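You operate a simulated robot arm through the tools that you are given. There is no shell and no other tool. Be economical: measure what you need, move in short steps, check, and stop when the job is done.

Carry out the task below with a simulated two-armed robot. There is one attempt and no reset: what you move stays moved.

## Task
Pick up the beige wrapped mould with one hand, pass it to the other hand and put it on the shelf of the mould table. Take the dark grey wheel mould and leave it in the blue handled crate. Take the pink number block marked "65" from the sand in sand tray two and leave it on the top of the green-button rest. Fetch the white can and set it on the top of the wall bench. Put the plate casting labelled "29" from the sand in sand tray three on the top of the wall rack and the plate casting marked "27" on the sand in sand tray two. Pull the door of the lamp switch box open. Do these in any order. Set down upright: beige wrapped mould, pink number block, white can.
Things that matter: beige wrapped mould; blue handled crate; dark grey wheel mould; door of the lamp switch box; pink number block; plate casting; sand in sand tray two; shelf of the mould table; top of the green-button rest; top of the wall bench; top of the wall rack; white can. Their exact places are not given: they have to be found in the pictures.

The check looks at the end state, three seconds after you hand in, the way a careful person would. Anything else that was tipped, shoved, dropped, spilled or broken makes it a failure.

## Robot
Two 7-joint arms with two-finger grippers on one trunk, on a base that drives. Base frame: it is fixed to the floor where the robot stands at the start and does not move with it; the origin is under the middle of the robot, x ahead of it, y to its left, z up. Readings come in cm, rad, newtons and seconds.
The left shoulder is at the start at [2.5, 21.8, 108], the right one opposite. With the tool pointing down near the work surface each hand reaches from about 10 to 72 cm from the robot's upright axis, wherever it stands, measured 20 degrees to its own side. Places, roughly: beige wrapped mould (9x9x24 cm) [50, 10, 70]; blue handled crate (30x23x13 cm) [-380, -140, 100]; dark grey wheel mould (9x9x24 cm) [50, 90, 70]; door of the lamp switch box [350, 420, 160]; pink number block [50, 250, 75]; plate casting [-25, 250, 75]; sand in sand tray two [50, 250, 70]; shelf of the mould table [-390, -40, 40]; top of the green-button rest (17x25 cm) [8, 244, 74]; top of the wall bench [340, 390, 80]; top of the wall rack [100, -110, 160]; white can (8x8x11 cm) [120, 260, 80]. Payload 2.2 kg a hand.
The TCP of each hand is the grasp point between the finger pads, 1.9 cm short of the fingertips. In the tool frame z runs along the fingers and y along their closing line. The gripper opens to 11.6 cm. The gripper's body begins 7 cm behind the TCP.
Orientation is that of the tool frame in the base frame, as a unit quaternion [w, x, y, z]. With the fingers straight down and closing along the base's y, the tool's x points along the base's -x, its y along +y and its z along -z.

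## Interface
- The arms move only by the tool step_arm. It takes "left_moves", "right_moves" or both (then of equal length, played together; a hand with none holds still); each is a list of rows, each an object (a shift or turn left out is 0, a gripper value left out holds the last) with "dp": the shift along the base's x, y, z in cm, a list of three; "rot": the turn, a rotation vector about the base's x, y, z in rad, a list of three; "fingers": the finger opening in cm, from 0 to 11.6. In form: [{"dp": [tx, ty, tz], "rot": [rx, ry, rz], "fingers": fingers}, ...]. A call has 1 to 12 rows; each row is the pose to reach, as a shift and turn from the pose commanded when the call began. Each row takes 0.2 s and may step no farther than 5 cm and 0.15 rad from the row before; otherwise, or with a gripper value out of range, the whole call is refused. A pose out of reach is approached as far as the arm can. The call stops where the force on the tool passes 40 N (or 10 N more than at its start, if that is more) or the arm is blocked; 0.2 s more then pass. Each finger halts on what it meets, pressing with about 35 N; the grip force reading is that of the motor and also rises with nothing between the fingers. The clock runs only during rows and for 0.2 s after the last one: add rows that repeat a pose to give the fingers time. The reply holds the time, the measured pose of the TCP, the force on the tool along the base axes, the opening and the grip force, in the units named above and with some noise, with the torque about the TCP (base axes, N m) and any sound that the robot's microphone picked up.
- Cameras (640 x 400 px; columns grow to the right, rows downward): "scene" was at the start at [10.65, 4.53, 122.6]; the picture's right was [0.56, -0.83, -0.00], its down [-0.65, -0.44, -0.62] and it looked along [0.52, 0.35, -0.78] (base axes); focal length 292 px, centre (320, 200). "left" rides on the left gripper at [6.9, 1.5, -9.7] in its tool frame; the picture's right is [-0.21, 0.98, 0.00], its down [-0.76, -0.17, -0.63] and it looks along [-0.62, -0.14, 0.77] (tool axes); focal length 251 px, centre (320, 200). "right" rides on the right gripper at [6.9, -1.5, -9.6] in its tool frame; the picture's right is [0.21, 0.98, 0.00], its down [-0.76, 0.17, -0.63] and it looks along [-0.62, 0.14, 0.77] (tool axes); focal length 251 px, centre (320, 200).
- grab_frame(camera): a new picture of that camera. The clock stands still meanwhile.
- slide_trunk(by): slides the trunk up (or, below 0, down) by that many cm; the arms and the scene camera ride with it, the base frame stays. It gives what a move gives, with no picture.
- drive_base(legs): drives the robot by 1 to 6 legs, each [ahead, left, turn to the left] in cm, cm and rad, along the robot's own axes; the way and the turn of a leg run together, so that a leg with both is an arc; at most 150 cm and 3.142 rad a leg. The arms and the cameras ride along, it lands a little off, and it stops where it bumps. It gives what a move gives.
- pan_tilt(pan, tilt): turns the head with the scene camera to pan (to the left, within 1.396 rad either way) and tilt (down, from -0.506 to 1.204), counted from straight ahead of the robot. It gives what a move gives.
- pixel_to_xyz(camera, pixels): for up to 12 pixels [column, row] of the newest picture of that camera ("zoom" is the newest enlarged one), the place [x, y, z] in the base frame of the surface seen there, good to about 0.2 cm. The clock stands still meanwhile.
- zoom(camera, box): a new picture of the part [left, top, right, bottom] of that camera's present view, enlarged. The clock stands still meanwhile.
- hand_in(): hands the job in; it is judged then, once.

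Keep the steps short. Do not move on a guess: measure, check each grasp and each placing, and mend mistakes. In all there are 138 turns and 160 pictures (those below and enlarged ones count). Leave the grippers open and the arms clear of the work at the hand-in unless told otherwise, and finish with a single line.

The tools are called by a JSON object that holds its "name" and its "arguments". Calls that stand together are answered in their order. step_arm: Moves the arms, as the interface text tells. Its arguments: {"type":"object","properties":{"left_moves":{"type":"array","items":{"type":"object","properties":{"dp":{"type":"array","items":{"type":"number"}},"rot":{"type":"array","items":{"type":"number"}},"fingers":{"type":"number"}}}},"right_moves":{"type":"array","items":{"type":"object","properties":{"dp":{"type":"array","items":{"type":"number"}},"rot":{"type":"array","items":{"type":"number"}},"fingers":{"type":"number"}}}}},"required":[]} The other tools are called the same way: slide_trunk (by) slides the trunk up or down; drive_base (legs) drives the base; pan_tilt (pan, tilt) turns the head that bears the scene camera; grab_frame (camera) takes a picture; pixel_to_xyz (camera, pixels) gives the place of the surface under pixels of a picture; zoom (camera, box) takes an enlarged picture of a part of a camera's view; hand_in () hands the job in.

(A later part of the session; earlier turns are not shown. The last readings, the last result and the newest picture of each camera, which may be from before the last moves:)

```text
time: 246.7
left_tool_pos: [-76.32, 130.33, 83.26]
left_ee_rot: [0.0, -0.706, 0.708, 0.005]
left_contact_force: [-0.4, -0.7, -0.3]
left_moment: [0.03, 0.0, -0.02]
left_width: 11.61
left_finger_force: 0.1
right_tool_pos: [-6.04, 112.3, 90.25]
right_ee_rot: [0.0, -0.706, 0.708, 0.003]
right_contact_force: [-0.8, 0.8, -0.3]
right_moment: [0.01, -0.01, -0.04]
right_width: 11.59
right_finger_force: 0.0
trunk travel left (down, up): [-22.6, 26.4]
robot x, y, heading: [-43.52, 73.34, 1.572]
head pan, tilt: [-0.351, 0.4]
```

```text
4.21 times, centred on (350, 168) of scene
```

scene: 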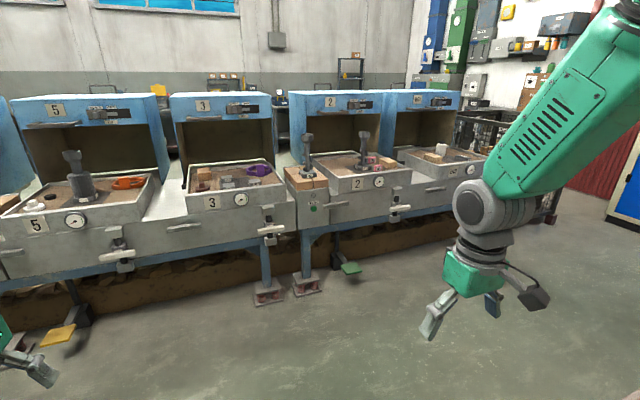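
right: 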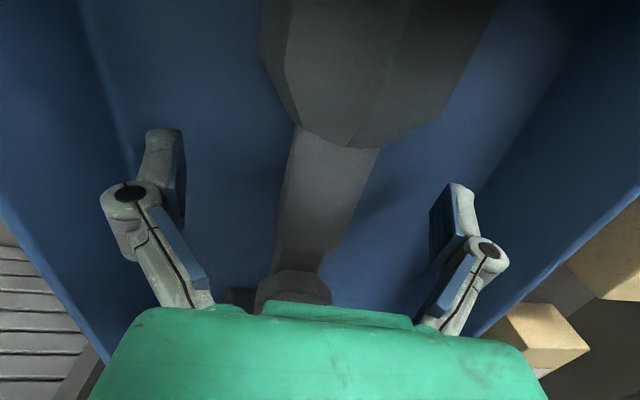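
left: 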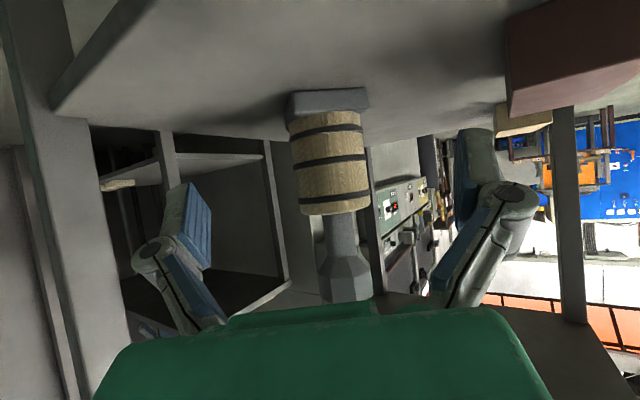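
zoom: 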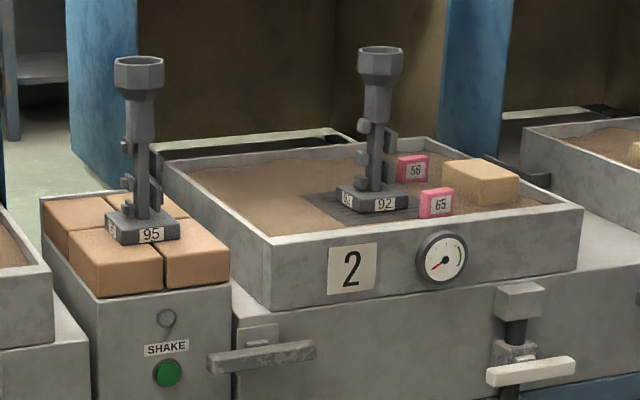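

Positions: plates 92/27/29 in tray 3, pink blocks 56/65 in tray 2, four bricks with mould 95 on the rest. I'll raise both hands a bit, then drive to (−20, 172) in front of tray 3.

{"name": "step_arm", "arguments": {"left_moves": [{"dp": [0, -3, 4]}, {"dp": [0, -6, 8]}, {"dp": [0, -10, 11]}, {"dp": [0, -12, 14]}], "right_moves": [{"dp": [0, 0, 4]}, {"dp": [0, 0, 8]}, {"dp": [0, 0, 11]}, {"dp": [0, 0, 12]}]}}

{"name": "drive_base", "arguments": {"legs": [[98, -23, 0]]}}

{"name": "pan_tilt", "arguments": {"pan": 0.0, "tilt": 0.75}}

{"name": "grab_frame", "arguments": {"camera": "scene"}}

```text
time: 247.7
left_tool_pos: [-76.15, 118.21, 97.04]
left_ee_rot: [-0.001, -0.706, 0.708, 0.006]
left_contact_force: [-0.4, -0.2, 1.2]
left_moment: [0.0, 0.0, 0.02]
left_width: 11.61
left_finger_force: 0.1
right_tool_pos: [-6.07, 112.32, 102.37]
right_ee_rot: [0.0, -0.706, 0.709, 0.003]
right_contact_force: [0.2, 0.1, 0.8]
right_moment: [-0.01, 0.04, -0.02]
right_width: 11.61
right_finger_force: 0.0
trunk travel left (down, up): [-22.6, 26.4]
robot x, y, heading: [-43.22, 73.25, 1.574]
head pan, tilt: [-0.351, 0.4]
```

```text
time: 252.9
left_tool_pos: [-53.36, 215.51, 96.86]
left_ee_rot: [0.0, 0.708, -0.707, -0.005]
left_contact_force: [1.0, -0.2, 0.2]
left_moment: [0.02, 0.01, 0.0]
left_width: 11.6
left_finger_force: 0.0
right_tool_pos: [16.77, 209.88, 102.37]
right_ee_rot: [0.001, -0.707, 0.708, 0.003]
right_contact_force: [-0.7, 0.0, 0.0]
right_moment: [0.02, 0.01, -0.01]
right_width: 11.63
right_finger_force: 0.0
trunk travel left (down, up): [-22.6, 26.4]
robot x, y, heading: [-20.27, 170.37, 1.576]
head pan, tilt: [-0.351, 0.4]
```

```text
time: 253.7
left_tool_pos: [-53.4, 215.2, 96.98]
left_ee_rot: [0.0, 0.708, -0.706, -0.005]
left_contact_force: [-0.2, -0.6, 0.5]
left_moment: [-0.01, 0.0, 0.0]
left_width: 11.63
left_finger_force: 0.0
right_tool_pos: [16.79, 209.55, 102.43]
right_ee_rot: [0.0, -0.707, 0.708, 0.004]
right_contact_force: [-0.2, -0.4, 0.1]
right_moment: [0.02, 0.02, 0.01]
right_width: 11.59
right_finger_force: 0.0
trunk travel left (down, up): [-22.6, 26.4]
robot x, y, heading: [-20.29, 170.32, 1.573]
head pan, tilt: [0.0, 0.75]
```

```text
47 pictures are left
```

scene: 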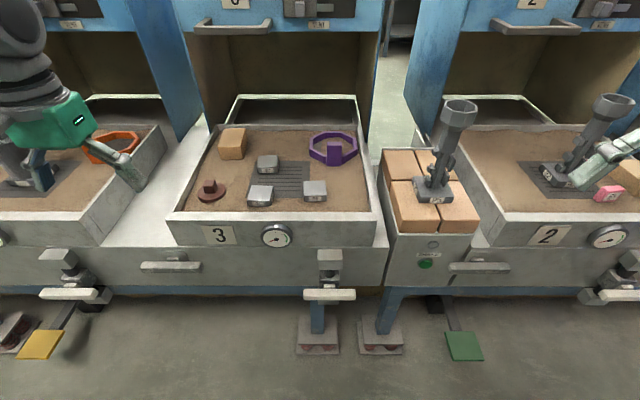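

{"name": "pixel_to_xyz", "arguments": {"camera": "scene", "pixels": [[252, 186], [272, 186], [249, 198], [271, 200], [306, 181], [325, 182], [304, 194], [326, 196], [315, 205], [268, 158], [400, 210], [455, 210]]}}

{"name": "zoom", "arguments": {"camera": "scene", "box": [220, 140, 360, 225]}}

```text
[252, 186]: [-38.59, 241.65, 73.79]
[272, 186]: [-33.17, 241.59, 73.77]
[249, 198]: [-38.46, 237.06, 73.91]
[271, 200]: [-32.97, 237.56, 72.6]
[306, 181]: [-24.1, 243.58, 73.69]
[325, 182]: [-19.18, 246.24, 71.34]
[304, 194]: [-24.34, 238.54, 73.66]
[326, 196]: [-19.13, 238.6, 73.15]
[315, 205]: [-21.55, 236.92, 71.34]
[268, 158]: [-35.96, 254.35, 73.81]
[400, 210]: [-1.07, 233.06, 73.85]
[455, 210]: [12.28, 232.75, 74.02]
```

```text
4.57 times, centred on (290, 182) of scene
```

zoom: 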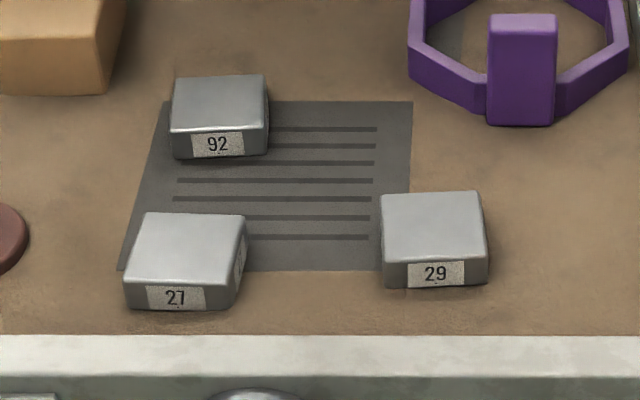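

Sand is at z 71.3 and the plates are 2.5 cm thick: 27 at (−35.8, 239.4), 29 at (−21.7, 241). I'll drive 15 closer and bring the left hand above plate 27.

{"name": "drive_base", "arguments": {"legs": [[15, 0, 0]]}}

{"name": "step_arm", "arguments": {"left_moves": [{"dp": [3, 2, -1], "fingers": 8.5}, {"dp": [6, 3.5, -3]}, {"dp": [9, 5, -5]}, {"dp": [12, 6.5, -8]}, {"dp": [15, 8, -11]}, {"dp": [17.3, 9.4, -14]}, {"dp": [17.3, 9.4, -14]}]}}

{"name": "grab_frame", "arguments": {"camera": "left"}}

```text
time: 255.1
left_tool_pos: [-53.22, 230.12, 97.03]
left_ee_rot: [-0.001, -0.707, 0.708, 0.006]
left_contact_force: [0.6, -0.3, -0.4]
left_moment: [0.01, -0.01, 0.01]
left_width: 11.63
left_finger_force: 0.0
right_tool_pos: [16.83, 224.28, 102.34]
right_ee_rot: [0.0, -0.706, 0.708, 0.003]
right_contact_force: [-0.6, 0.1, 0.0]
right_moment: [0.01, -0.01, 0.02]
right_width: 11.6
right_finger_force: 0.1
trunk travel left (down, up): [-22.6, 26.4]
robot x, y, heading: [-20.18, 185.6, 1.575]
head pan, tilt: [0.0, 0.75]
```

```text
time: 256.7
left_tool_pos: [-35.87, 239.63, 83.16]
left_ee_rot: [0.0, -0.707, 0.707, 0.007]
left_contact_force: [0.3, -1.0, 0.1]
left_moment: [0.02, 0.03, 0.0]
left_width: 8.5
left_finger_force: 0.0
right_tool_pos: [17.01, 224.06, 102.54]
right_ee_rot: [0.001, -0.706, 0.708, 0.004]
right_contact_force: [0.7, -0.5, -0.4]
right_moment: [0.0, -0.03, 0.0]
right_width: 11.61
right_finger_force: 0.0
trunk travel left (down, up): [-22.6, 26.4]
robot x, y, heading: [-20.18, 185.4, 1.574]
head pan, tilt: [0.0, 0.75]
```

```text
45 pictures are left
```

left: 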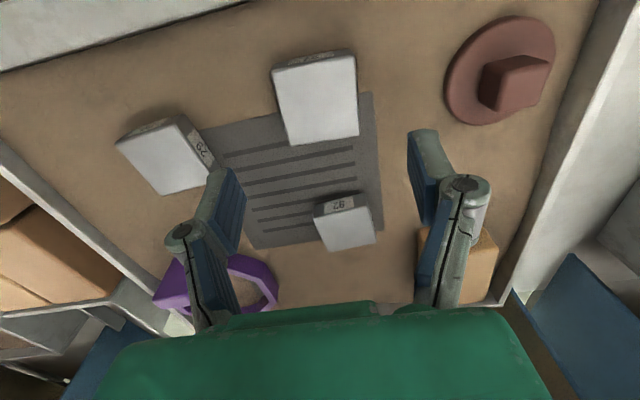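

{"name": "pixel_to_xyz", "arguments": {"camera": "left", "pixels": [[276, 72], [350, 60], [355, 132], [292, 141], [316, 103], [122, 145], [178, 120], [205, 180], [155, 190]]}}

```text
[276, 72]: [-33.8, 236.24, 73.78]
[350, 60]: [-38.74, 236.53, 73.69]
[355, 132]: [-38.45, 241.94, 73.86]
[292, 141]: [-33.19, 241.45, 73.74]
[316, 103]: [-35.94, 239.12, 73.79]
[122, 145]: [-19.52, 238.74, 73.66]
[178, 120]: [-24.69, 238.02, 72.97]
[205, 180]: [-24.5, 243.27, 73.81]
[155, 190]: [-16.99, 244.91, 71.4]
```

Plate 27 is centred at (−36.0, 239.1). I'll descend to z 73.4, close and lift.

{"name": "step_arm", "arguments": {"left_moves": [{"dp": [-0.1, -0.4, -4.5]}, {"dp": [-0.1, -0.4, -8]}, {"dp": [-0.1, -0.4, -9.8]}, {"dp": [-0.1, -0.4, -9.8], "fingers": 5}, {"dp": [-0.1, -0.4, -9.8], "fingers": 3}, {"dp": [-0.1, -0.4, -9.8], "fingers": 2}, {"dp": [-0.1, -0.4, -9.8], "fingers": 2}, {"dp": [-0.1, -0.4, -7]}, {"dp": [-0.1, -0.4, -3]}, {"dp": [-0.1, -0.4, 1]}, {"dp": [-3, -2, 5]}]}}

{"name": "grab_frame", "arguments": {"camera": "left"}}

```text
refused: row 11 steps farther than a row can; nothing moved
```

```text
44 pictures are left
```

left: 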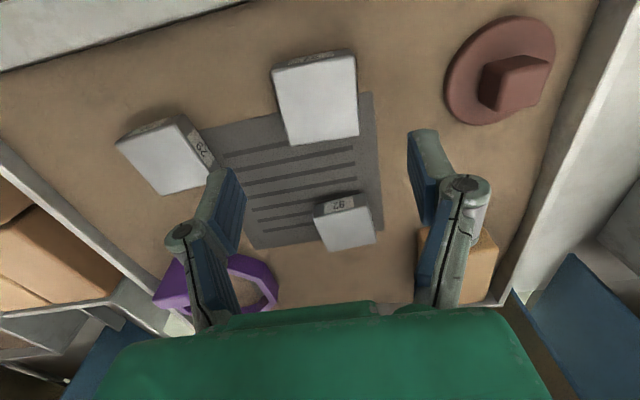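

{"name": "step_arm", "arguments": {"left_moves": [{"dp": [-0.1, -0.4, -4.5]}, {"dp": [-0.1, -0.4, -8]}, {"dp": [-0.1, -0.4, -9.8]}, {"dp": [-0.1, -0.4, -9.8], "fingers": 5}, {"dp": [-0.1, -0.4, -9.8], "fingers": 3}, {"dp": [-0.1, -0.4, -9.8], "fingers": 2}, {"dp": [-0.1, -0.4, -9.8], "fingers": 2}, {"dp": [-0.1, -0.4, -7]}, {"dp": [-0.1, -0.4, -3]}, {"dp": [-0.1, -0.4, 1]}, {"dp": [-1, -1, 4]}, {"dp": [-3, -3, 7]}]}}

{"name": "grab_frame", "arguments": {"camera": "left"}}

```text
time: 259.3
left_tool_pos: [-39.26, 236.02, 90.26]
left_ee_rot: [0.001, -0.706, 0.708, 0.006]
left_contact_force: [-0.4, -1.2, -1.7]
left_moment: [-0.02, -0.04, -0.01]
left_width: 5.91
left_finger_force: 35.3
right_tool_pos: [16.75, 224.02, 102.58]
right_ee_rot: [0.002, -0.706, 0.708, 0.004]
right_contact_force: [-0.9, -0.5, 0.5]
right_moment: [0.01, -0.01, 0.0]
right_width: 11.57
right_finger_force: 0.0
trunk travel left (down, up): [-22.6, 26.4]
robot x, y, heading: [-20.37, 185.33, 1.572]
head pan, tilt: [0.0, 0.75]
```

```text
43 pictures are left
```

left: 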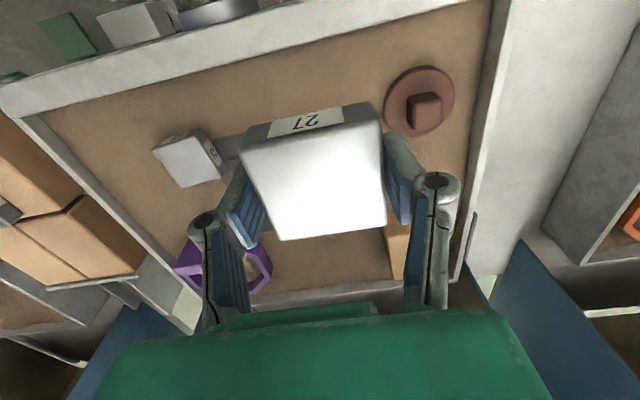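

Plate 27 is held. I'll take the left hand aside and bring the right hand along the front edge and then above plate 29.

{"name": "step_arm", "arguments": {"left_moves": [{"dp": [-3, 0, 1]}, {"dp": [-6, 0, 2]}, {"dp": [-9, -1, 3]}, {"dp": [-12, -2, 4]}, {"dp": [-15, -3, 5]}, {"dp": [-18, -4, 6]}, {"dp": [-20, -5, 6]}, {"dp": [-20, -5, 6]}, {"dp": [-20, -5, 6]}, {"dp": [-20, -5, 6]}, {"dp": [-20, -5, 6]}, {"dp": [-20, -5, 6]}], "right_moves": [{"dp": [-4.3, 0, 0], "fingers": 8.5}, {"dp": [-8.6, 0, 0]}, {"dp": [-12.9, 0, 0]}, {"dp": [-17.2, 0, 0]}, {"dp": [-21.5, 0, 0]}, {"dp": [-25.8, 0, 0]}, {"dp": [-30, 1, -1]}, {"dp": [-33.5, 4, -2]}, {"dp": [-36.5, 7, -4]}, {"dp": [-38.7, 10, -7]}, {"dp": [-38.7, 13.5, -10]}, {"dp": [-38.7, 16.8, -13]}]}}

{"name": "step_arm", "arguments": {"right_moves": [{"dp": [0, 0, -4]}, {"dp": [0, 0, -7]}, {"dp": [0, 0, -7]}]}}

{"name": "grab_frame", "arguments": {"camera": "right"}}

```text
time: 261.9
left_tool_pos: [-59.47, 231.46, 95.94]
left_ee_rot: [-0.001, 0.707, -0.707, -0.004]
left_contact_force: [0.1, 0.0, -2.3]
left_moment: [-0.02, 0.01, 0.02]
left_width: 5.86
left_finger_force: 34.9
right_tool_pos: [-21.14, 241.96, 90.14]
right_ee_rot: [-0.007, -0.695, 0.718, 0.013]
right_contact_force: [-0.5, 0.5, 0.6]
right_moment: [0.01, -0.02, -0.02]
right_width: 8.51
right_finger_force: 0.1
right hand out of reach, approached as far as the arm can: row 4
trunk travel left (down, up): [-22.6, 26.4]
robot x, y, heading: [-20.67, 185.19, 1.572]
head pan, tilt: [0.0, 0.75]
```

```text
time: 262.7
left_tool_pos: [-59.5, 231.33, 96.03]
left_ee_rot: [-0.002, 0.707, -0.707, -0.004]
left_contact_force: [0.1, -0.8, -3.1]
left_moment: [0.0, -0.02, 0.0]
left_width: 5.9
left_finger_force: 35.2
right_tool_pos: [-21.88, 241.14, 82.43]
right_ee_rot: [0.0, -0.702, 0.712, 0.003]
right_contact_force: [-0.3, 0.3, 0.3]
right_moment: [0.03, -0.02, 0.01]
right_width: 8.49
right_finger_force: 0.1
trunk travel left (down, up): [-22.6, 26.4]
robot x, y, heading: [-20.49, 185.13, 1.577]
head pan, tilt: [0.0, 0.75]
```

```text
42 pictures are left
```

right: 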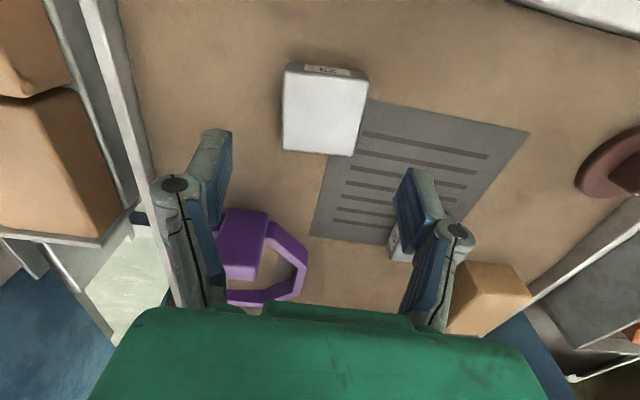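

{"name": "step_arm", "arguments": {"right_moves": [{"dp": [0, -0.2, -4]}, {"dp": [0, -0.2, -7.5]}, {"dp": [0, -0.2, -9]}, {"dp": [0, -0.2, -9], "fingers": 5}, {"dp": [0, -0.2, -9], "fingers": 3}, {"dp": [0, -0.2, -9], "fingers": 2}, {"dp": [0, -0.2, -9], "fingers": 2}, {"dp": [0, -0.2, -6]}, {"dp": [0, -0.2, -2]}, {"dp": [0, -0.2, 2]}, {"dp": [0, -2, 6]}, {"dp": [0, -4, 10]}]}}

{"name": "grab_frame", "arguments": {"camera": "right"}}

```text
time: 265.5
left_tool_pos: [-58.99, 230.94, 96.46]
left_ee_rot: [0.002, -0.706, 0.708, 0.007]
left_contact_force: [-0.3, -0.7, -2.1]
left_moment: [0.05, 0.03, 0.02]
left_width: 5.89
left_finger_force: 34.9
right_tool_pos: [-20.51, 235.23, 86.38]
right_ee_rot: [-0.054, -0.691, 0.72, -0.04]
right_contact_force: [-0.1, -0.6, -1.8]
right_moment: [0.01, 0.03, -0.03]
right_width: 5.9
right_finger_force: 34.9
trunk travel left (down, up): [-22.6, 26.4]
robot x, y, heading: [-20.68, 185.14, 1.576]
head pan, tilt: [0.0, 0.75]
stopped in row 12 (right hand): the arm was blocked; the commanded pose is now the measured one
```

```text
41 pictures are left
```

right: 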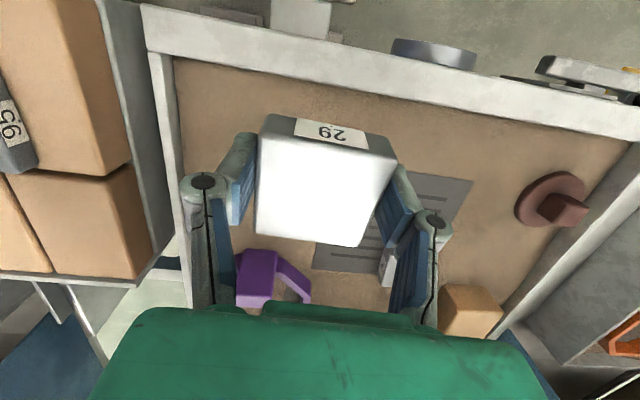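

Plate 29 is held too. I'll raise both hands above the standing moulds' tops and draw the right hand back to its own side.

{"name": "step_arm", "arguments": {"left_moves": [{"dp": [0, -2, 3]}, {"dp": [0, -4, 6]}, {"dp": [0, -5, 8]}, {"dp": [0, -5, 8]}, {"dp": [0, -5, 8]}, {"dp": [0, -5, 8]}, {"dp": [0, -5, 8]}, {"dp": [0, -5, 8]}, {"dp": [0, -5, 8]}, {"dp": [0, -5, 8]}, {"dp": [0, -5, 8]}, {"dp": [0, -5, 8]}], "right_moves": [{"dp": [0, 0, 4]}, {"dp": [0, 0, 8]}, {"dp": [1, -0.5, 12]}, {"dp": [3, -1, 16]}, {"dp": [7, -2, 18]}, {"dp": [11, -3, 18]}, {"dp": [15, -4, 18]}, {"dp": [19, -5, 18]}, {"dp": [23, -6, 18]}, {"dp": [27, -7, 18]}, {"dp": [31, -8, 18]}, {"dp": [35, -9, 18]}]}}

{"name": "grab_frame", "arguments": {"camera": "scene"}}

```text
time: 268.1
left_tool_pos: [-58.77, 226.12, 104.13]
left_ee_rot: [0.001, -0.707, 0.707, 0.008]
left_contact_force: [0.9, 0.4, -1.5]
left_moment: [0.02, 0.03, 0.0]
left_width: 5.88
left_finger_force: 35.1
right_tool_pos: [14.37, 226.04, 104.52]
right_ee_rot: [-0.053, -0.694, 0.717, -0.038]
right_contact_force: [0.1, 0.2, -1.6]
right_moment: [-0.01, 0.04, -0.02]
right_width: 5.91
right_finger_force: 34.9
trunk travel left (down, up): [-22.6, 26.4]
robot x, y, heading: [-20.6, 185.33, 1.572]
head pan, tilt: [0.0, 0.75]
```

```text
40 pictures are left
```

scene: 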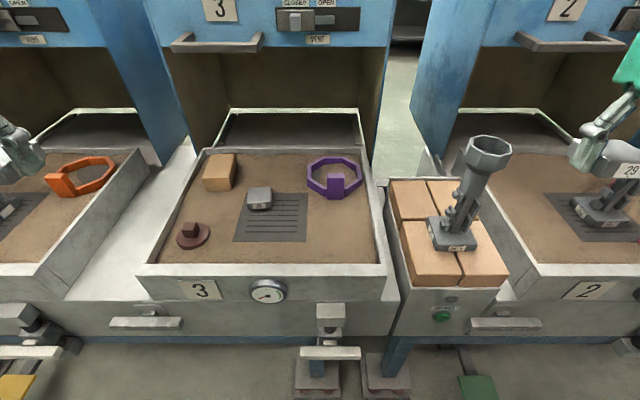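

All good. I'll strafe right 68 cm to tray 2 and look.

{"name": "pixel_to_xyz", "arguments": {"camera": "scene", "pixels": [[430, 245], [475, 248], [468, 215], [412, 285], [505, 280], [462, 270], [490, 262], [455, 190]]}}

{"name": "drive_base", "arguments": {"legs": [[0, -68, 0]]}}

{"name": "grab_frame", "arguments": {"camera": "scene"}}

```text
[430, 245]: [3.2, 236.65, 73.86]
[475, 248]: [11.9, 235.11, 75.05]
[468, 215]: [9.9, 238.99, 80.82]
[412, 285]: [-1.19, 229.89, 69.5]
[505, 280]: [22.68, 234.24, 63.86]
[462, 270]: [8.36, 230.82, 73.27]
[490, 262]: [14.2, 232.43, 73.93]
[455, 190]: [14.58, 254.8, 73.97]
```

```text
time: 271.9
left_tool_pos: [8.68, 226.29, 103.77]
left_ee_rot: [0.004, -0.703, 0.711, 0.003]
left_contact_force: [-0.4, 0.5, -1.7]
left_moment: [0.0, -0.02, -0.03]
left_width: 5.89
left_finger_force: 35.5
right_tool_pos: [81.8, 225.46, 104.86]
right_ee_rot: [-0.047, -0.69, 0.721, -0.043]
right_contact_force: [0.6, -0.5, -2.4]
right_moment: [0.01, 0.01, 0.0]
right_width: 5.87
right_finger_force: 34.3
trunk travel left (down, up): [-22.6, 26.4]
robot x, y, heading: [47.69, 184.8, 1.558]
head pan, tilt: [0.0, 0.75]
```

```text
39 pictures are left
```

scene: 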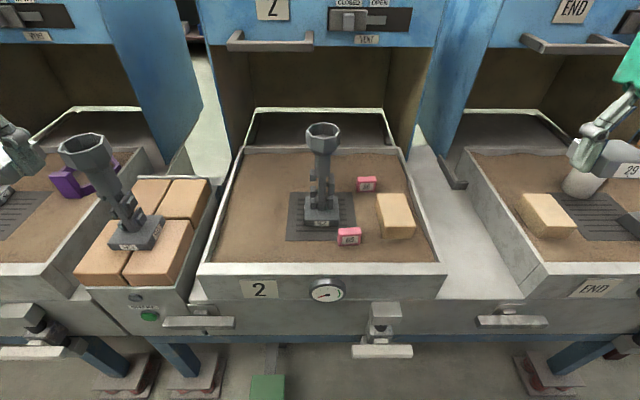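

{"name": "pixel_to_xyz", "arguments": {"camera": "scene", "pixels": [[255, 205], [262, 235], [250, 175], [290, 225], [338, 230], [360, 231], [340, 243], [361, 243], [356, 185], [378, 210], [305, 222], [338, 222]]}}

{"name": "step_arm", "arguments": {"left_moves": [{"dp": [4, 1, -2]}, {"dp": [8, 3, -4]}, {"dp": [12, 6, -6]}, {"dp": [16, 9, -8]}, {"dp": [19.5, 11.5, -10]}, {"dp": [22, 13.5, -13.5]}, {"dp": [22.5, 14.5, -18]}, {"dp": [22.5, 14.5, -22]}, {"dp": [22.5, 14.5, -22]}]}}

{"name": "grab_frame", "arguments": {"camera": "left"}}

```text
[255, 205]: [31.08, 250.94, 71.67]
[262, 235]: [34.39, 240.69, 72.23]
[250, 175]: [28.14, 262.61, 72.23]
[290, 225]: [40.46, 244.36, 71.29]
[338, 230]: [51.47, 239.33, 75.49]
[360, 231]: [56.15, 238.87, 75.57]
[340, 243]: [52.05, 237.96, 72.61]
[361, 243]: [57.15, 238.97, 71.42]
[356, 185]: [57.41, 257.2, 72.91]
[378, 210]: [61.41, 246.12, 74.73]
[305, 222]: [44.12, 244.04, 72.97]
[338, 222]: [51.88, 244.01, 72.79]
```

```text
refused: row 3 steps farther than a row can; nothing moved
```

```text
38 pictures are left
```

left: 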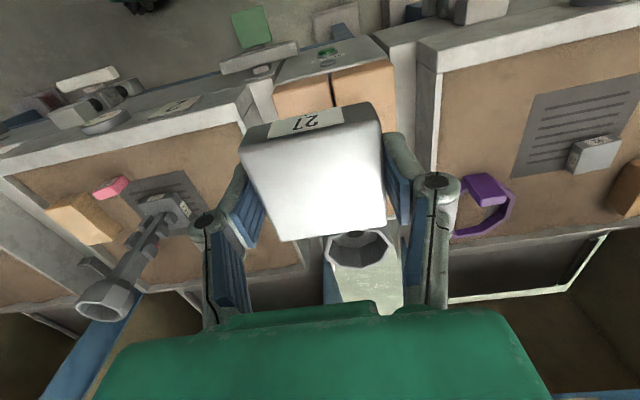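

Pink 65 stands at x 51.5–56.3, y ≈ 238–240, top z 75.5. I'll redo the left move with smaller rows, to above the free sand at (32, 242).

{"name": "step_arm", "arguments": {"left_moves": [{"dp": [3.5, 1, -1.5]}, {"dp": [7, 3, -3]}, {"dp": [10.5, 5, -5]}, {"dp": [14, 7, -7]}, {"dp": [17, 9, -9]}, {"dp": [20, 11, -12]}, {"dp": [22, 13, -16]}, {"dp": [23, 15, -20]}, {"dp": [23, 15, -24]}, {"dp": [23, 15, -24]}]}}

{"name": "grab_frame", "arguments": {"camera": "scene"}}

```text
time: 274.1
left_tool_pos: [33.28, 240.86, 80.34]
left_ee_rot: [0.0, -0.702, 0.712, 0.01]
left_contact_force: [0.8, -0.5, -2.7]
left_moment: [0.0, 0.03, 0.0]
left_width: 5.9
left_finger_force: 34.3
right_tool_pos: [83.53, 225.18, 104.48]
right_ee_rot: [-0.053, -0.69, 0.721, -0.036]
right_contact_force: [0.2, 0.4, -2.1]
right_moment: [-0.01, 0.02, 0.01]
right_width: 5.9
right_finger_force: 35.5
trunk travel left (down, up): [-22.6, 26.4]
robot x, y, heading: [48.12, 184.48, 1.558]
head pan, tilt: [0.0, 0.75]
```

```text
37 pictures are left
```

scene: 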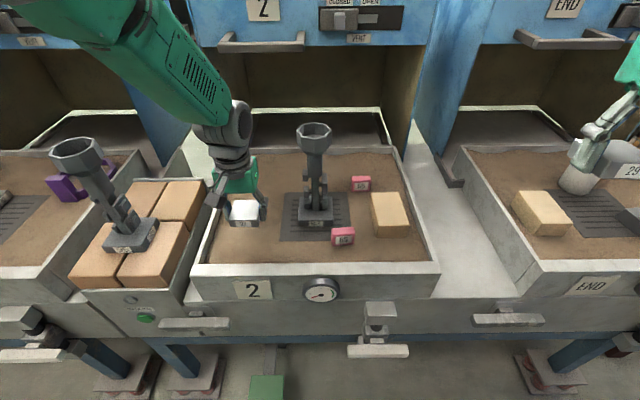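

{"name": "step_arm", "arguments": {"left_moves": [{"dp": [0.5, 0.5, -3]}, {"dp": [0.5, 0.5, -5]}, {"dp": [0.5, 0.5, -6]}, {"dp": [0.5, 0.5, -6.5]}, {"dp": [0.5, 0.5, -6.5], "fingers": 7}, {"dp": [0.5, 0.5, -6.5], "fingers": 8.5}, {"dp": [0.5, 0.5, -6.5], "fingers": 8.5}, {"dp": [0.5, 0.5, -3]}, {"dp": [0.5, 0, 1]}, {"dp": [0.5, 0, 5]}, {"dp": [0.5, -1, 9]}]}}

{"name": "grab_frame", "arguments": {"camera": "left"}}

```text
time: 276.5
left_tool_pos: [33.37, 239.98, 89.23]
left_ee_rot: [0.003, -0.703, 0.711, 0.007]
left_contact_force: [-0.2, -0.3, 0.0]
left_moment: [0.06, 0.0, 0.01]
left_width: 8.51
left_finger_force: 0.1
right_tool_pos: [83.12, 225.04, 104.7]
right_ee_rot: [-0.05, -0.69, 0.721, -0.038]
right_contact_force: [0.8, -0.1, -1.3]
right_moment: [0.03, -0.03, 0.01]
right_width: 5.91
right_finger_force: 34.9
trunk travel left (down, up): [-22.6, 26.4]
robot x, y, heading: [47.81, 184.81, 1.563]
head pan, tilt: [0.0, 0.75]
```

```text
36 pictures are left
```

left: 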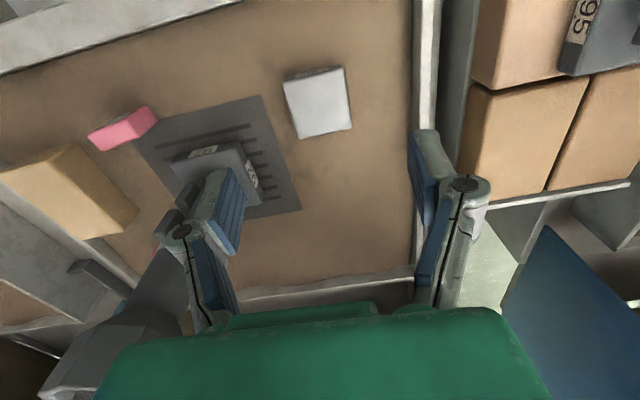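

Plate 27 lies flat on tray two's sand. Next is pink 65: I'll draw the left hand back, strafe right 15, then come in above the block from the front.

{"name": "step_arm", "arguments": {"left_moves": [{"dp": [0, -4.5, 1]}, {"dp": [0, -9, 2]}, {"dp": [0, -11, 2]}]}}

{"name": "drive_base", "arguments": {"legs": [[0, -15, 0]]}}

{"name": "step_arm", "arguments": {"left_moves": [{"dp": [2.5, 2, -2]}, {"dp": [5, 5, -4]}, {"dp": [5.5, 8.5, -6]}, {"dp": [5.5, 8.5, -8]}, {"dp": [5.5, 8.5, -8]}]}}

{"name": "grab_frame", "arguments": {"camera": "left"}}

```text
time: 277.3
left_tool_pos: [33.39, 229.12, 91.23]
left_ee_rot: [0.001, -0.703, 0.711, 0.007]
left_contact_force: [0.3, 0.8, -0.7]
left_moment: [0.02, 0.01, 0.0]
left_width: 8.51
left_finger_force: 0.1
right_tool_pos: [83.05, 225.27, 104.56]
right_ee_rot: [-0.051, -0.691, 0.72, -0.038]
right_contact_force: [-0.7, 0.1, -2.5]
right_moment: [0.02, 0.02, 0.0]
right_width: 5.88
right_finger_force: 34.8
trunk travel left (down, up): [-22.6, 26.4]
robot x, y, heading: [47.58, 184.58, 1.557]
head pan, tilt: [0.0, 0.75]
```

```text
time: 278.6
left_tool_pos: [45.86, 228.98, 90.87]
left_ee_rot: [0.009, -0.705, 0.71, 0.0]
left_contact_force: [-1.7, -0.8, 0.7]
left_moment: [0.0, -0.09, 0.04]
left_width: 8.48
left_finger_force: 0.0
right_tool_pos: [95.13, 225.32, 105.37]
right_ee_rot: [-0.043, -0.691, 0.72, -0.045]
right_contact_force: [0.0, 1.1, -2.3]
right_moment: [-0.07, -0.09, -0.01]
right_width: 5.86
right_finger_force: 35.2
trunk travel left (down, up): [-22.6, 26.4]
robot x, y, heading: [61.93, 184.98, 1.562]
head pan, tilt: [0.0, 0.75]
```

```text
time: 279.8
left_tool_pos: [56.11, 237.36, 83.46]
left_ee_rot: [-0.008, -0.702, 0.712, 0.019]
left_contact_force: [1.0, 0.9, -0.3]
left_moment: [0.01, 0.11, -0.03]
left_width: 8.51
left_finger_force: 0.2
right_tool_pos: [100.47, 224.86, 103.77]
right_ee_rot: [-0.06, -0.691, 0.719, -0.028]
right_contact_force: [1.8, -0.8, -2.8]
right_moment: [-0.03, 0.11, -0.05]
right_width: 5.92
right_finger_force: 35.0
trunk travel left (down, up): [-22.6, 26.4]
robot x, y, heading: [62.47, 185.1, 1.565]
head pan, tilt: [0.0, 0.75]
```

```text
35 pictures are left
```

left: 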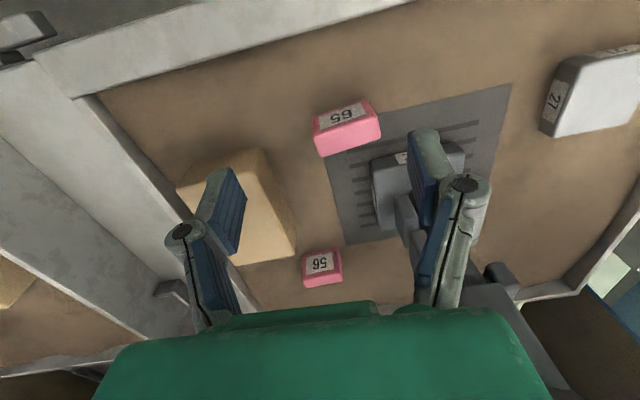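

{"name": "pixel_to_xyz", "arguments": {"camera": "left", "pixels": [[318, 135], [374, 115], [322, 152], [379, 135], [348, 132], [314, 118], [368, 100]]}}

{"name": "step_arm", "arguments": {"left_moves": [{"dp": [0, 0, 0]}, {"dp": [0, 0, 0]}, {"dp": [0, 0, 0]}, {"dp": [0, 0, 0]}, {"dp": [0, 0, 0]}]}}

```text
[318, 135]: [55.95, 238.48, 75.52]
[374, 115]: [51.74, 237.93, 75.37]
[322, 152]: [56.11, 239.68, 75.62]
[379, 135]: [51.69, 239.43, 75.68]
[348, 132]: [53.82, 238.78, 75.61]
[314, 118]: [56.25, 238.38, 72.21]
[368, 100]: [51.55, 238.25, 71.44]
```

```text
time: 281.0
left_tool_pos: [51.12, 237.34, 83.31]
left_ee_rot: [0.007, -0.705, 0.709, 0.003]
left_contact_force: [-1.7, -1.3, 1.2]
left_moment: [-0.01, -0.08, -0.02]
left_width: 8.53
left_finger_force: 0.1
right_tool_pos: [94.87, 225.01, 105.34]
right_ee_rot: [-0.043, -0.694, 0.718, -0.043]
right_contact_force: [-0.4, 1.2, -2.4]
right_moment: [-0.05, 0.01, -0.04]
right_width: 5.87
right_finger_force: 34.5
trunk travel left (down, up): [-22.6, 26.4]
robot x, y, heading: [61.5, 185.21, 1.563]
head pan, tilt: [0.0, 0.75]
```

The block is at (53.9, 238.9), but the robot sways ±2.5 cm in x. Each time this happened a hand was held high, so I'll lower the right hand 14 cm and let it settle.

{"name": "step_arm", "arguments": {"right_moves": [{"dp": [0, 0, -2]}, {"dp": [0, 0, -4]}, {"dp": [0, 0, -6]}, {"dp": [0, 0, -8]}, {"dp": [0, 0, -10]}, {"dp": [0, 0, -12]}, {"dp": [0, 0, -14]}, {"dp": [0, 0, -14]}, {"dp": [0, 0, -14]}, {"dp": [0, 0, -14]}, {"dp": [0, 0, -14]}, {"dp": [0, 0, -14]}]}}

{"name": "step_arm", "arguments": {"left_moves": [{"dp": [0, 0, 0]}, {"dp": [0, 0, 0]}, {"dp": [0, 0, 0]}]}}

{"name": "step_arm", "arguments": {"left_moves": [{"dp": [0, 0, 0]}, {"dp": [0, 0, 0]}]}}

```text
time: 283.6
left_tool_pos: [52.19, 237.45, 83.29]
left_ee_rot: [0.003, -0.705, 0.71, 0.006]
left_contact_force: [-1.8, -0.4, 0.1]
left_moment: [0.01, -0.08, 0.0]
left_width: 8.51
left_finger_force: 0.1
right_tool_pos: [96.24, 225.01, 90.85]
right_ee_rot: [-0.047, -0.693, 0.718, -0.04]
right_contact_force: [-0.9, 0.2, -1.7]
right_moment: [-0.04, -0.05, 0.03]
right_width: 5.9
right_finger_force: 34.9
trunk travel left (down, up): [-22.6, 26.4]
robot x, y, heading: [61.55, 184.89, 1.566]
head pan, tilt: [0.0, 0.75]
```

```text
time: 284.4
left_tool_pos: [52.2, 237.46, 83.31]
left_ee_rot: [0.005, -0.705, 0.709, 0.006]
left_contact_force: [-0.1, -0.3, -0.3]
left_moment: [0.01, -0.04, -0.03]
left_width: 8.52
left_finger_force: 0.1
right_tool_pos: [96.05, 225.08, 90.89]
right_ee_rot: [-0.047, -0.693, 0.719, -0.04]
right_contact_force: [-0.7, -1.0, -2.3]
right_moment: [-0.01, -0.12, 0.04]
right_width: 5.89
right_finger_force: 35.0
trunk travel left (down, up): [-22.6, 26.4]
robot x, y, heading: [61.74, 184.57, 1.563]
head pan, tilt: [0.0, 0.75]
```

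```text
time: 285.0
left_tool_pos: [53.1, 237.44, 83.32]
left_ee_rot: [0.001, -0.705, 0.709, 0.008]
left_contact_force: [-0.1, -0.2, 0.1]
left_moment: [0.02, 0.0, 0.0]
left_width: 8.51
left_finger_force: 0.0
right_tool_pos: [97.07, 224.93, 90.71]
right_ee_rot: [-0.05, -0.693, 0.719, -0.037]
right_contact_force: [-0.8, -0.2, -2.0]
right_moment: [0.01, -0.01, 0.04]
right_width: 5.89
right_finger_force: 34.9
trunk travel left (down, up): [-22.6, 26.4]
robot x, y, heading: [61.89, 185.06, 1.562]
head pan, tilt: [0.0, 0.75]
```

Settled. I'll descend on the pink block at (53.8, 238.7), close and lift.

{"name": "step_arm", "arguments": {"left_moves": [{"dp": [0.5, 1.2, -3]}, {"dp": [0.5, 1.2, -6]}, {"dp": [0.5, 1.2, -9.2]}, {"dp": [0.5, 1.2, -9.2], "fingers": 5}, {"dp": [0.5, 1.2, -9.2], "fingers": 3}, {"dp": [0.5, 1.2, -9.2], "fingers": 2}, {"dp": [0.5, 1.2, -9.2], "fingers": 2}, {"dp": [0.5, 1.2, -7]}, {"dp": [0.5, 0.8, -3]}, {"dp": [0.5, -1, 1]}, {"dp": [0.5, -4, 4]}, {"dp": [0.5, -8, 6]}]}}

{"name": "grab_frame", "arguments": {"camera": "left"}}

```text
time: 287.6
left_tool_pos: [53.45, 229.03, 89.55]
left_ee_rot: [0.002, -0.703, 0.711, 0.009]
left_contact_force: [-1.0, -2.3, -0.1]
left_moment: [0.06, -0.04, 0.02]
left_width: 4.91
left_finger_force: 34.4
right_tool_pos: [96.96, 224.77, 90.86]
right_ee_rot: [-0.047, -0.693, 0.719, -0.036]
right_contact_force: [-1.0, -1.7, -2.7]
right_moment: [-0.02, -0.04, 0.04]
right_width: 5.89
right_finger_force: 34.7
trunk travel left (down, up): [-22.6, 26.4]
robot x, y, heading: [61.77, 184.55, 1.562]
head pan, tilt: [0.0, 0.75]
```

```text
34 pictures are left
```

left: 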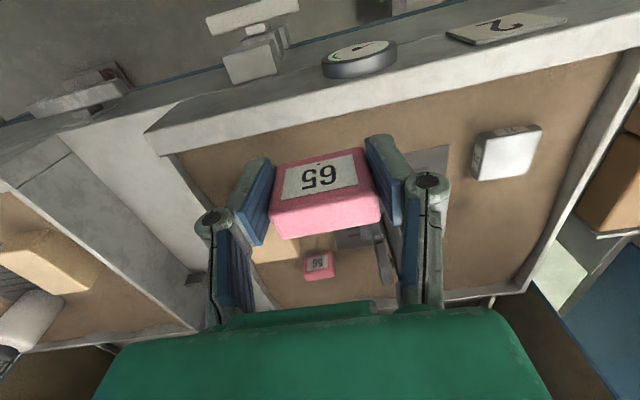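

Pink 65 is held. I'll strafe left 30 to the rest, letting the sway settle with idle rows.

{"name": "drive_base", "arguments": {"legs": [[0, 30, 0]]}}

{"name": "step_arm", "arguments": {"left_moves": [{"dp": [0, 0, 0]}, {"dp": [0, 0, 0]}, {"dp": [0, 0, 0]}, {"dp": [0, 0, 0]}, {"dp": [0, 0, 0]}, {"dp": [0, 0, 0]}, {"dp": [0, 0, 0]}, {"dp": [0, 0, 0]}, {"dp": [0, 0, 0]}, {"dp": [0, 0, 0]}]}}

{"name": "step_arm", "arguments": {"left_moves": [{"dp": [0, 0, 0]}, {"dp": [0, 0, 0]}]}}

{"name": "grab_frame", "arguments": {"camera": "scene"}}

```text
time: 289.7
left_tool_pos: [26.89, 229.72, 89.57]
left_ee_rot: [-0.006, -0.701, 0.713, 0.017]
left_contact_force: [1.6, 0.3, -0.2]
left_moment: [0.01, 0.13, -0.02]
left_width: 4.91
left_finger_force: 34.9
right_tool_pos: [70.19, 225.14, 89.61]
right_ee_rot: [-0.06, -0.69, 0.721, -0.028]
right_contact_force: [1.4, 0.3, -1.9]
right_moment: [-0.02, 0.05, 0.0]
right_width: 5.9
right_finger_force: 34.6
trunk travel left (down, up): [-22.6, 26.4]
robot x, y, heading: [32.63, 185.07, 1.557]
head pan, tilt: [0.0, 0.75]
```

```text
time: 291.9
left_tool_pos: [24.05, 229.45, 89.48]
left_ee_rot: [0.005, -0.703, 0.711, 0.008]
left_contact_force: [-0.1, 0.3, -0.4]
left_moment: [-0.05, -0.08, 0.0]
left_width: 4.85
left_finger_force: 35.1
right_tool_pos: [67.56, 224.89, 90.83]
right_ee_rot: [-0.049, -0.69, 0.721, -0.036]
right_contact_force: [0.8, -0.1, -1.9]
right_moment: [-0.02, -0.07, 0.01]
right_width: 5.89
right_finger_force: 35.2
trunk travel left (down, up): [-22.6, 26.4]
robot x, y, heading: [32.26, 185.17, 1.555]
head pan, tilt: [0.0, 0.75]
```

```text
time: 292.5
left_tool_pos: [24.24, 229.32, 89.74]
left_ee_rot: [0.005, -0.702, 0.712, 0.009]
left_contact_force: [-0.2, 0.9, 0.6]
left_moment: [-0.03, -0.05, -0.02]
left_width: 4.92
left_finger_force: 34.6
right_tool_pos: [67.45, 224.77, 90.91]
right_ee_rot: [-0.048, -0.69, 0.722, -0.036]
right_contact_force: [-0.3, 0.0, -1.5]
right_moment: [0.01, -0.07, 0.02]
right_width: 5.91
right_finger_force: 35.0
trunk travel left (down, up): [-22.6, 26.4]
robot x, y, heading: [32.55, 185.35, 1.559]
head pan, tilt: [0.0, 0.75]
```

```text
33 pictures are left
```

scene: 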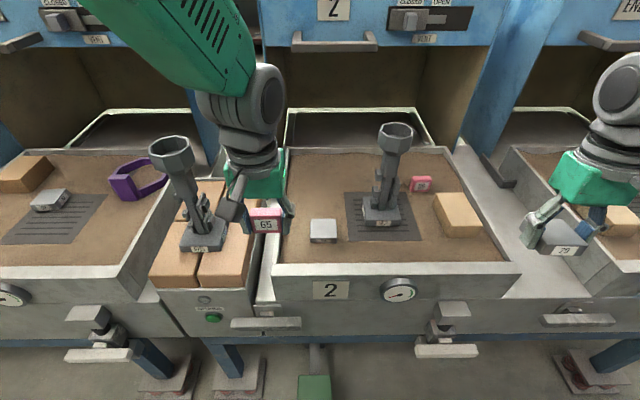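

{"name": "step_arm", "arguments": {"left_moves": [{"dp": [-2, 3, -1]}, {"dp": [-3.5, 7, -2]}, {"dp": [-3.5, 11.5, -3]}, {"dp": [-3.5, 16, -4]}, {"dp": [-4, 20, -4]}, {"dp": [-5.5, 22.5, -4]}, {"dp": [-8, 23, -4]}, {"dp": [-10.8, 23, -4]}, {"dp": [-10.8, 23, -4]}, {"dp": [-10.8, 23, -4]}]}}

{"name": "grab_frame", "arguments": {"camera": "left"}}

{"name": "grab_frame", "arguments": {"camera": "scene"}}

```text
time: 294.7
left_tool_pos: [14.88, 252.51, 85.71]
left_ee_rot: [0.0, -0.701, 0.713, 0.013]
left_contact_force: [0.3, 0.7, -0.3]
left_moment: [0.0, 0.0, -0.01]
left_width: 4.93
left_finger_force: 35.6
right_tool_pos: [69.02, 224.87, 90.44]
right_ee_rot: [-0.053, -0.689, 0.722, -0.032]
right_contact_force: [1.2, -0.4, -2.4]
right_moment: [-0.04, 0.05, -0.04]
right_width: 5.91
right_finger_force: 34.9
trunk travel left (down, up): [-22.6, 26.4]
robot x, y, heading: [32.53, 185.11, 1.558]
head pan, tilt: [0.0, 0.75]
```

```text
32 pictures are left
```

left: 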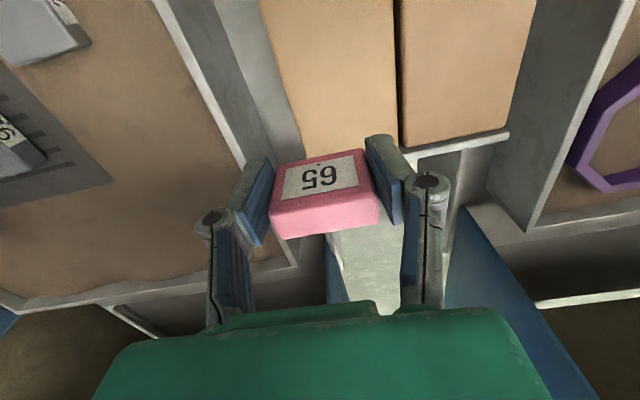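

```text
31 pictures are left
```

scene: 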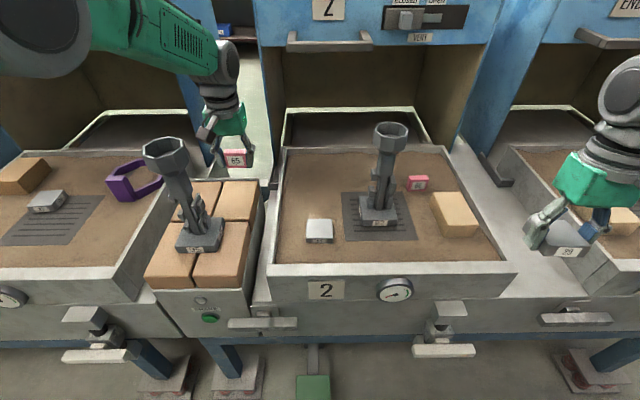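

{"name": "pixel_to_xyz", "arguments": {"camera": "scene", "pixels": [[222, 184], [255, 184], [217, 212], [252, 216], [235, 200], [206, 250], [243, 226], [222, 236]]}}

{"name": "pixel_to_xyz", "arguments": {"camera": "left", "pixels": [[330, 120], [372, 135], [300, 130], [395, 130], [310, 60]]}}

```text
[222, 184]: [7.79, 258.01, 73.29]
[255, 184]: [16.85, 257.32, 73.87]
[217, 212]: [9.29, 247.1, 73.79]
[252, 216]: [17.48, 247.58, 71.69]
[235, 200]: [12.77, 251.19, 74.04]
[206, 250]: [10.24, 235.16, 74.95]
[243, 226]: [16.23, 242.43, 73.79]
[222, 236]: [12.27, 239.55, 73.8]
```

```text
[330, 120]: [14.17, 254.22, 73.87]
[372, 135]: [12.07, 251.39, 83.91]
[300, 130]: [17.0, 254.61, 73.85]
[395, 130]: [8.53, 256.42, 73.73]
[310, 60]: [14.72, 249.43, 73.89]
```

The rear right brick spans x 8.5–17, y 245–257.5, top z 74. I'll lower the block to the middle of it, release and rise.

{"name": "step_arm", "arguments": {"left_moves": [{"dp": [-1, -1, -2]}, {"dp": [-1.2, -1, -4]}, {"dp": [-1.2, -1, -6]}, {"dp": [-1.2, -1, -7.5]}, {"dp": [-1.2, -1, -8.4]}, {"dp": [-1.2, -1, -8.8]}, {"dp": [-1.2, -1, -8.8]}, {"dp": [-1.2, -1, -8.8], "fingers": 6.5}, {"dp": [-1.2, -1, -8.8], "fingers": 8.5}, {"dp": [-1.2, -1, -6]}, {"dp": [-1.2, -1, -2]}, {"dp": [-1.2, -1, 2]}]}}

{"name": "grab_frame", "arguments": {"camera": "left"}}

```text
time: 297.3
left_tool_pos: [13.1, 251.24, 87.58]
left_ee_rot: [0.002, -0.701, 0.713, 0.011]
left_contact_force: [0.3, -0.6, -1.1]
left_moment: [0.01, 0.01, -0.02]
left_width: 8.51
left_finger_force: 0.1
right_tool_pos: [68.57, 224.77, 90.63]
right_ee_rot: [-0.052, -0.689, 0.722, -0.032]
right_contact_force: [1.0, 0.1, -1.4]
right_moment: [-0.04, 0.0, -0.01]
right_width: 5.89
right_finger_force: 34.8
trunk travel left (down, up): [-22.6, 26.4]
robot x, y, heading: [32.72, 185.5, 1.562]
head pan, tilt: [0.0, 0.75]
```

```text
30 pictures are left
```

left: 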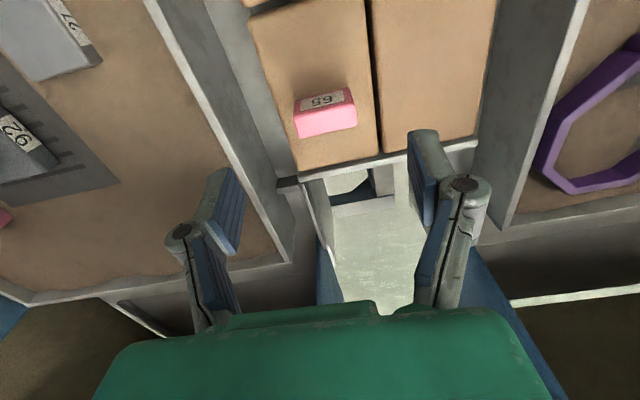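

Pink 65 stands upright on the rest. Next is the white can: withdraw the left hand the way it came, strafe right 86 to the END tray, settle, and look.

{"name": "step_arm", "arguments": {"left_moves": [{"dp": [3, 0, 2]}, {"dp": [7, -1, 3]}, {"dp": [8, -5, 3]}, {"dp": [8, -9.5, 3]}, {"dp": [8, -14, 3]}, {"dp": [8, -18.5, 3]}, {"dp": [8, -23, 3], "fingers": 11.6}], "right_moves": [{"dp": [-2, 0, 0]}, {"dp": [-4, 0, 0]}, {"dp": [-6, 0, 0]}, {"dp": [-8, 0, 0]}, {"dp": [-8, 0, 0]}, {"dp": [-8, 0, 0]}, {"dp": [-8, 0, 0]}]}}

{"name": "drive_base", "arguments": {"legs": [[0, -86, 0]]}}

{"name": "step_arm", "arguments": {"left_moves": [{"dp": [0, 0, -2]}, {"dp": [0, 0, -2]}, {"dp": [0, 0, -2]}, {"dp": [0, 0, -2]}, {"dp": [0, 0, -2]}, {"dp": [0, 0, -2]}, {"dp": [0, 0, -2]}, {"dp": [0, 0, -2]}, {"dp": [0, 0, -2]}, {"dp": [0, 0, -2]}, {"dp": [0, 0, -2]}, {"dp": [0, 0, -2]}]}}

{"name": "grab_frame", "arguments": {"camera": "scene"}}

```text
time: 298.9
left_tool_pos: [21.27, 228.1, 90.69]
left_ee_rot: [0.002, -0.701, 0.713, 0.012]
left_contact_force: [0.3, -0.1, 1.1]
left_moment: [0.0, 0.02, -0.02]
left_width: 11.58
left_finger_force: 0.0
right_tool_pos: [60.43, 224.63, 90.59]
right_ee_rot: [-0.051, -0.689, 0.722, -0.033]
right_contact_force: [-0.7, -0.7, -1.7]
right_moment: [-0.01, 0.02, -0.02]
right_width: 5.9
right_finger_force: 35.2
trunk travel left (down, up): [-22.6, 26.4]
robot x, y, heading: [32.65, 185.05, 1.556]
head pan, tilt: [0.0, 0.75]
```

```text
time: 303.4
left_tool_pos: [106.59, 226.83, 90.5]
left_ee_rot: [0.004, -0.697, 0.717, 0.008]
left_contact_force: [0.5, 0.0, -1.0]
left_moment: [-0.02, -0.04, -0.02]
left_width: 11.61
left_finger_force: 0.1
right_tool_pos: [145.73, 222.73, 90.89]
right_ee_rot: [-0.048, -0.684, 0.727, -0.036]
right_contact_force: [0.4, -0.4, -2.9]
right_moment: [-0.01, -0.06, 0.01]
right_width: 5.88
right_finger_force: 35.1
trunk travel left (down, up): [-22.6, 26.4]
robot x, y, heading: [117.97, 183.6, 1.543]
head pan, tilt: [0.0, 0.75]
```

```text
time: 306.0
left_tool_pos: [107.04, 226.55, 88.68]
left_ee_rot: [0.003, -0.696, 0.718, 0.012]
left_contact_force: [-0.5, -0.5, -0.2]
left_moment: [0.0, 0.01, 0.04]
left_width: 11.6
left_finger_force: 0.0
right_tool_pos: [146.39, 222.51, 90.69]
right_ee_rot: [-0.05, -0.685, 0.726, -0.032]
right_contact_force: [-0.3, -0.4, -2.3]
right_moment: [-0.02, 0.0, 0.01]
right_width: 5.9
right_finger_force: 34.5
trunk travel left (down, up): [-22.6, 26.4]
robot x, y, heading: [117.84, 183.33, 1.545]
head pan, tilt: [0.0, 0.75]
```

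```text
29 pictures are left
```

scene: 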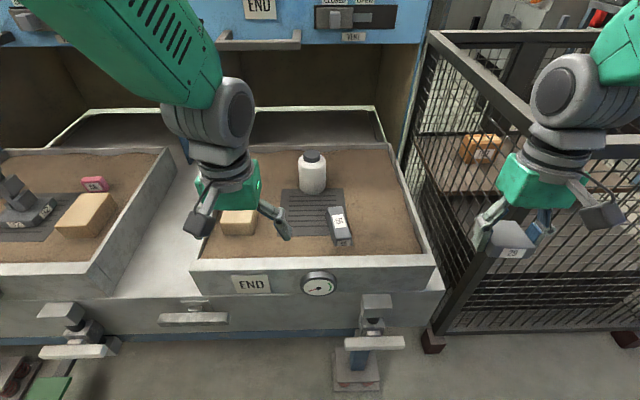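

{"name": "pixel_to_xyz", "arguments": {"camera": "scene", "pixels": [[301, 178], [324, 178], [312, 176], [312, 156], [312, 190], [303, 163], [322, 163], [340, 215], [470, 250]]}}

```text
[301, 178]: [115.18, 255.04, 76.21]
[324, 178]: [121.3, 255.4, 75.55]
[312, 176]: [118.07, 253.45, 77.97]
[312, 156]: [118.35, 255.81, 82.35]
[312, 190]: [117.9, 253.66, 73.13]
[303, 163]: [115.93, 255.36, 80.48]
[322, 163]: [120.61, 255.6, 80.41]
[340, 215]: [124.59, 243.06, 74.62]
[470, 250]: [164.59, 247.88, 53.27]
```

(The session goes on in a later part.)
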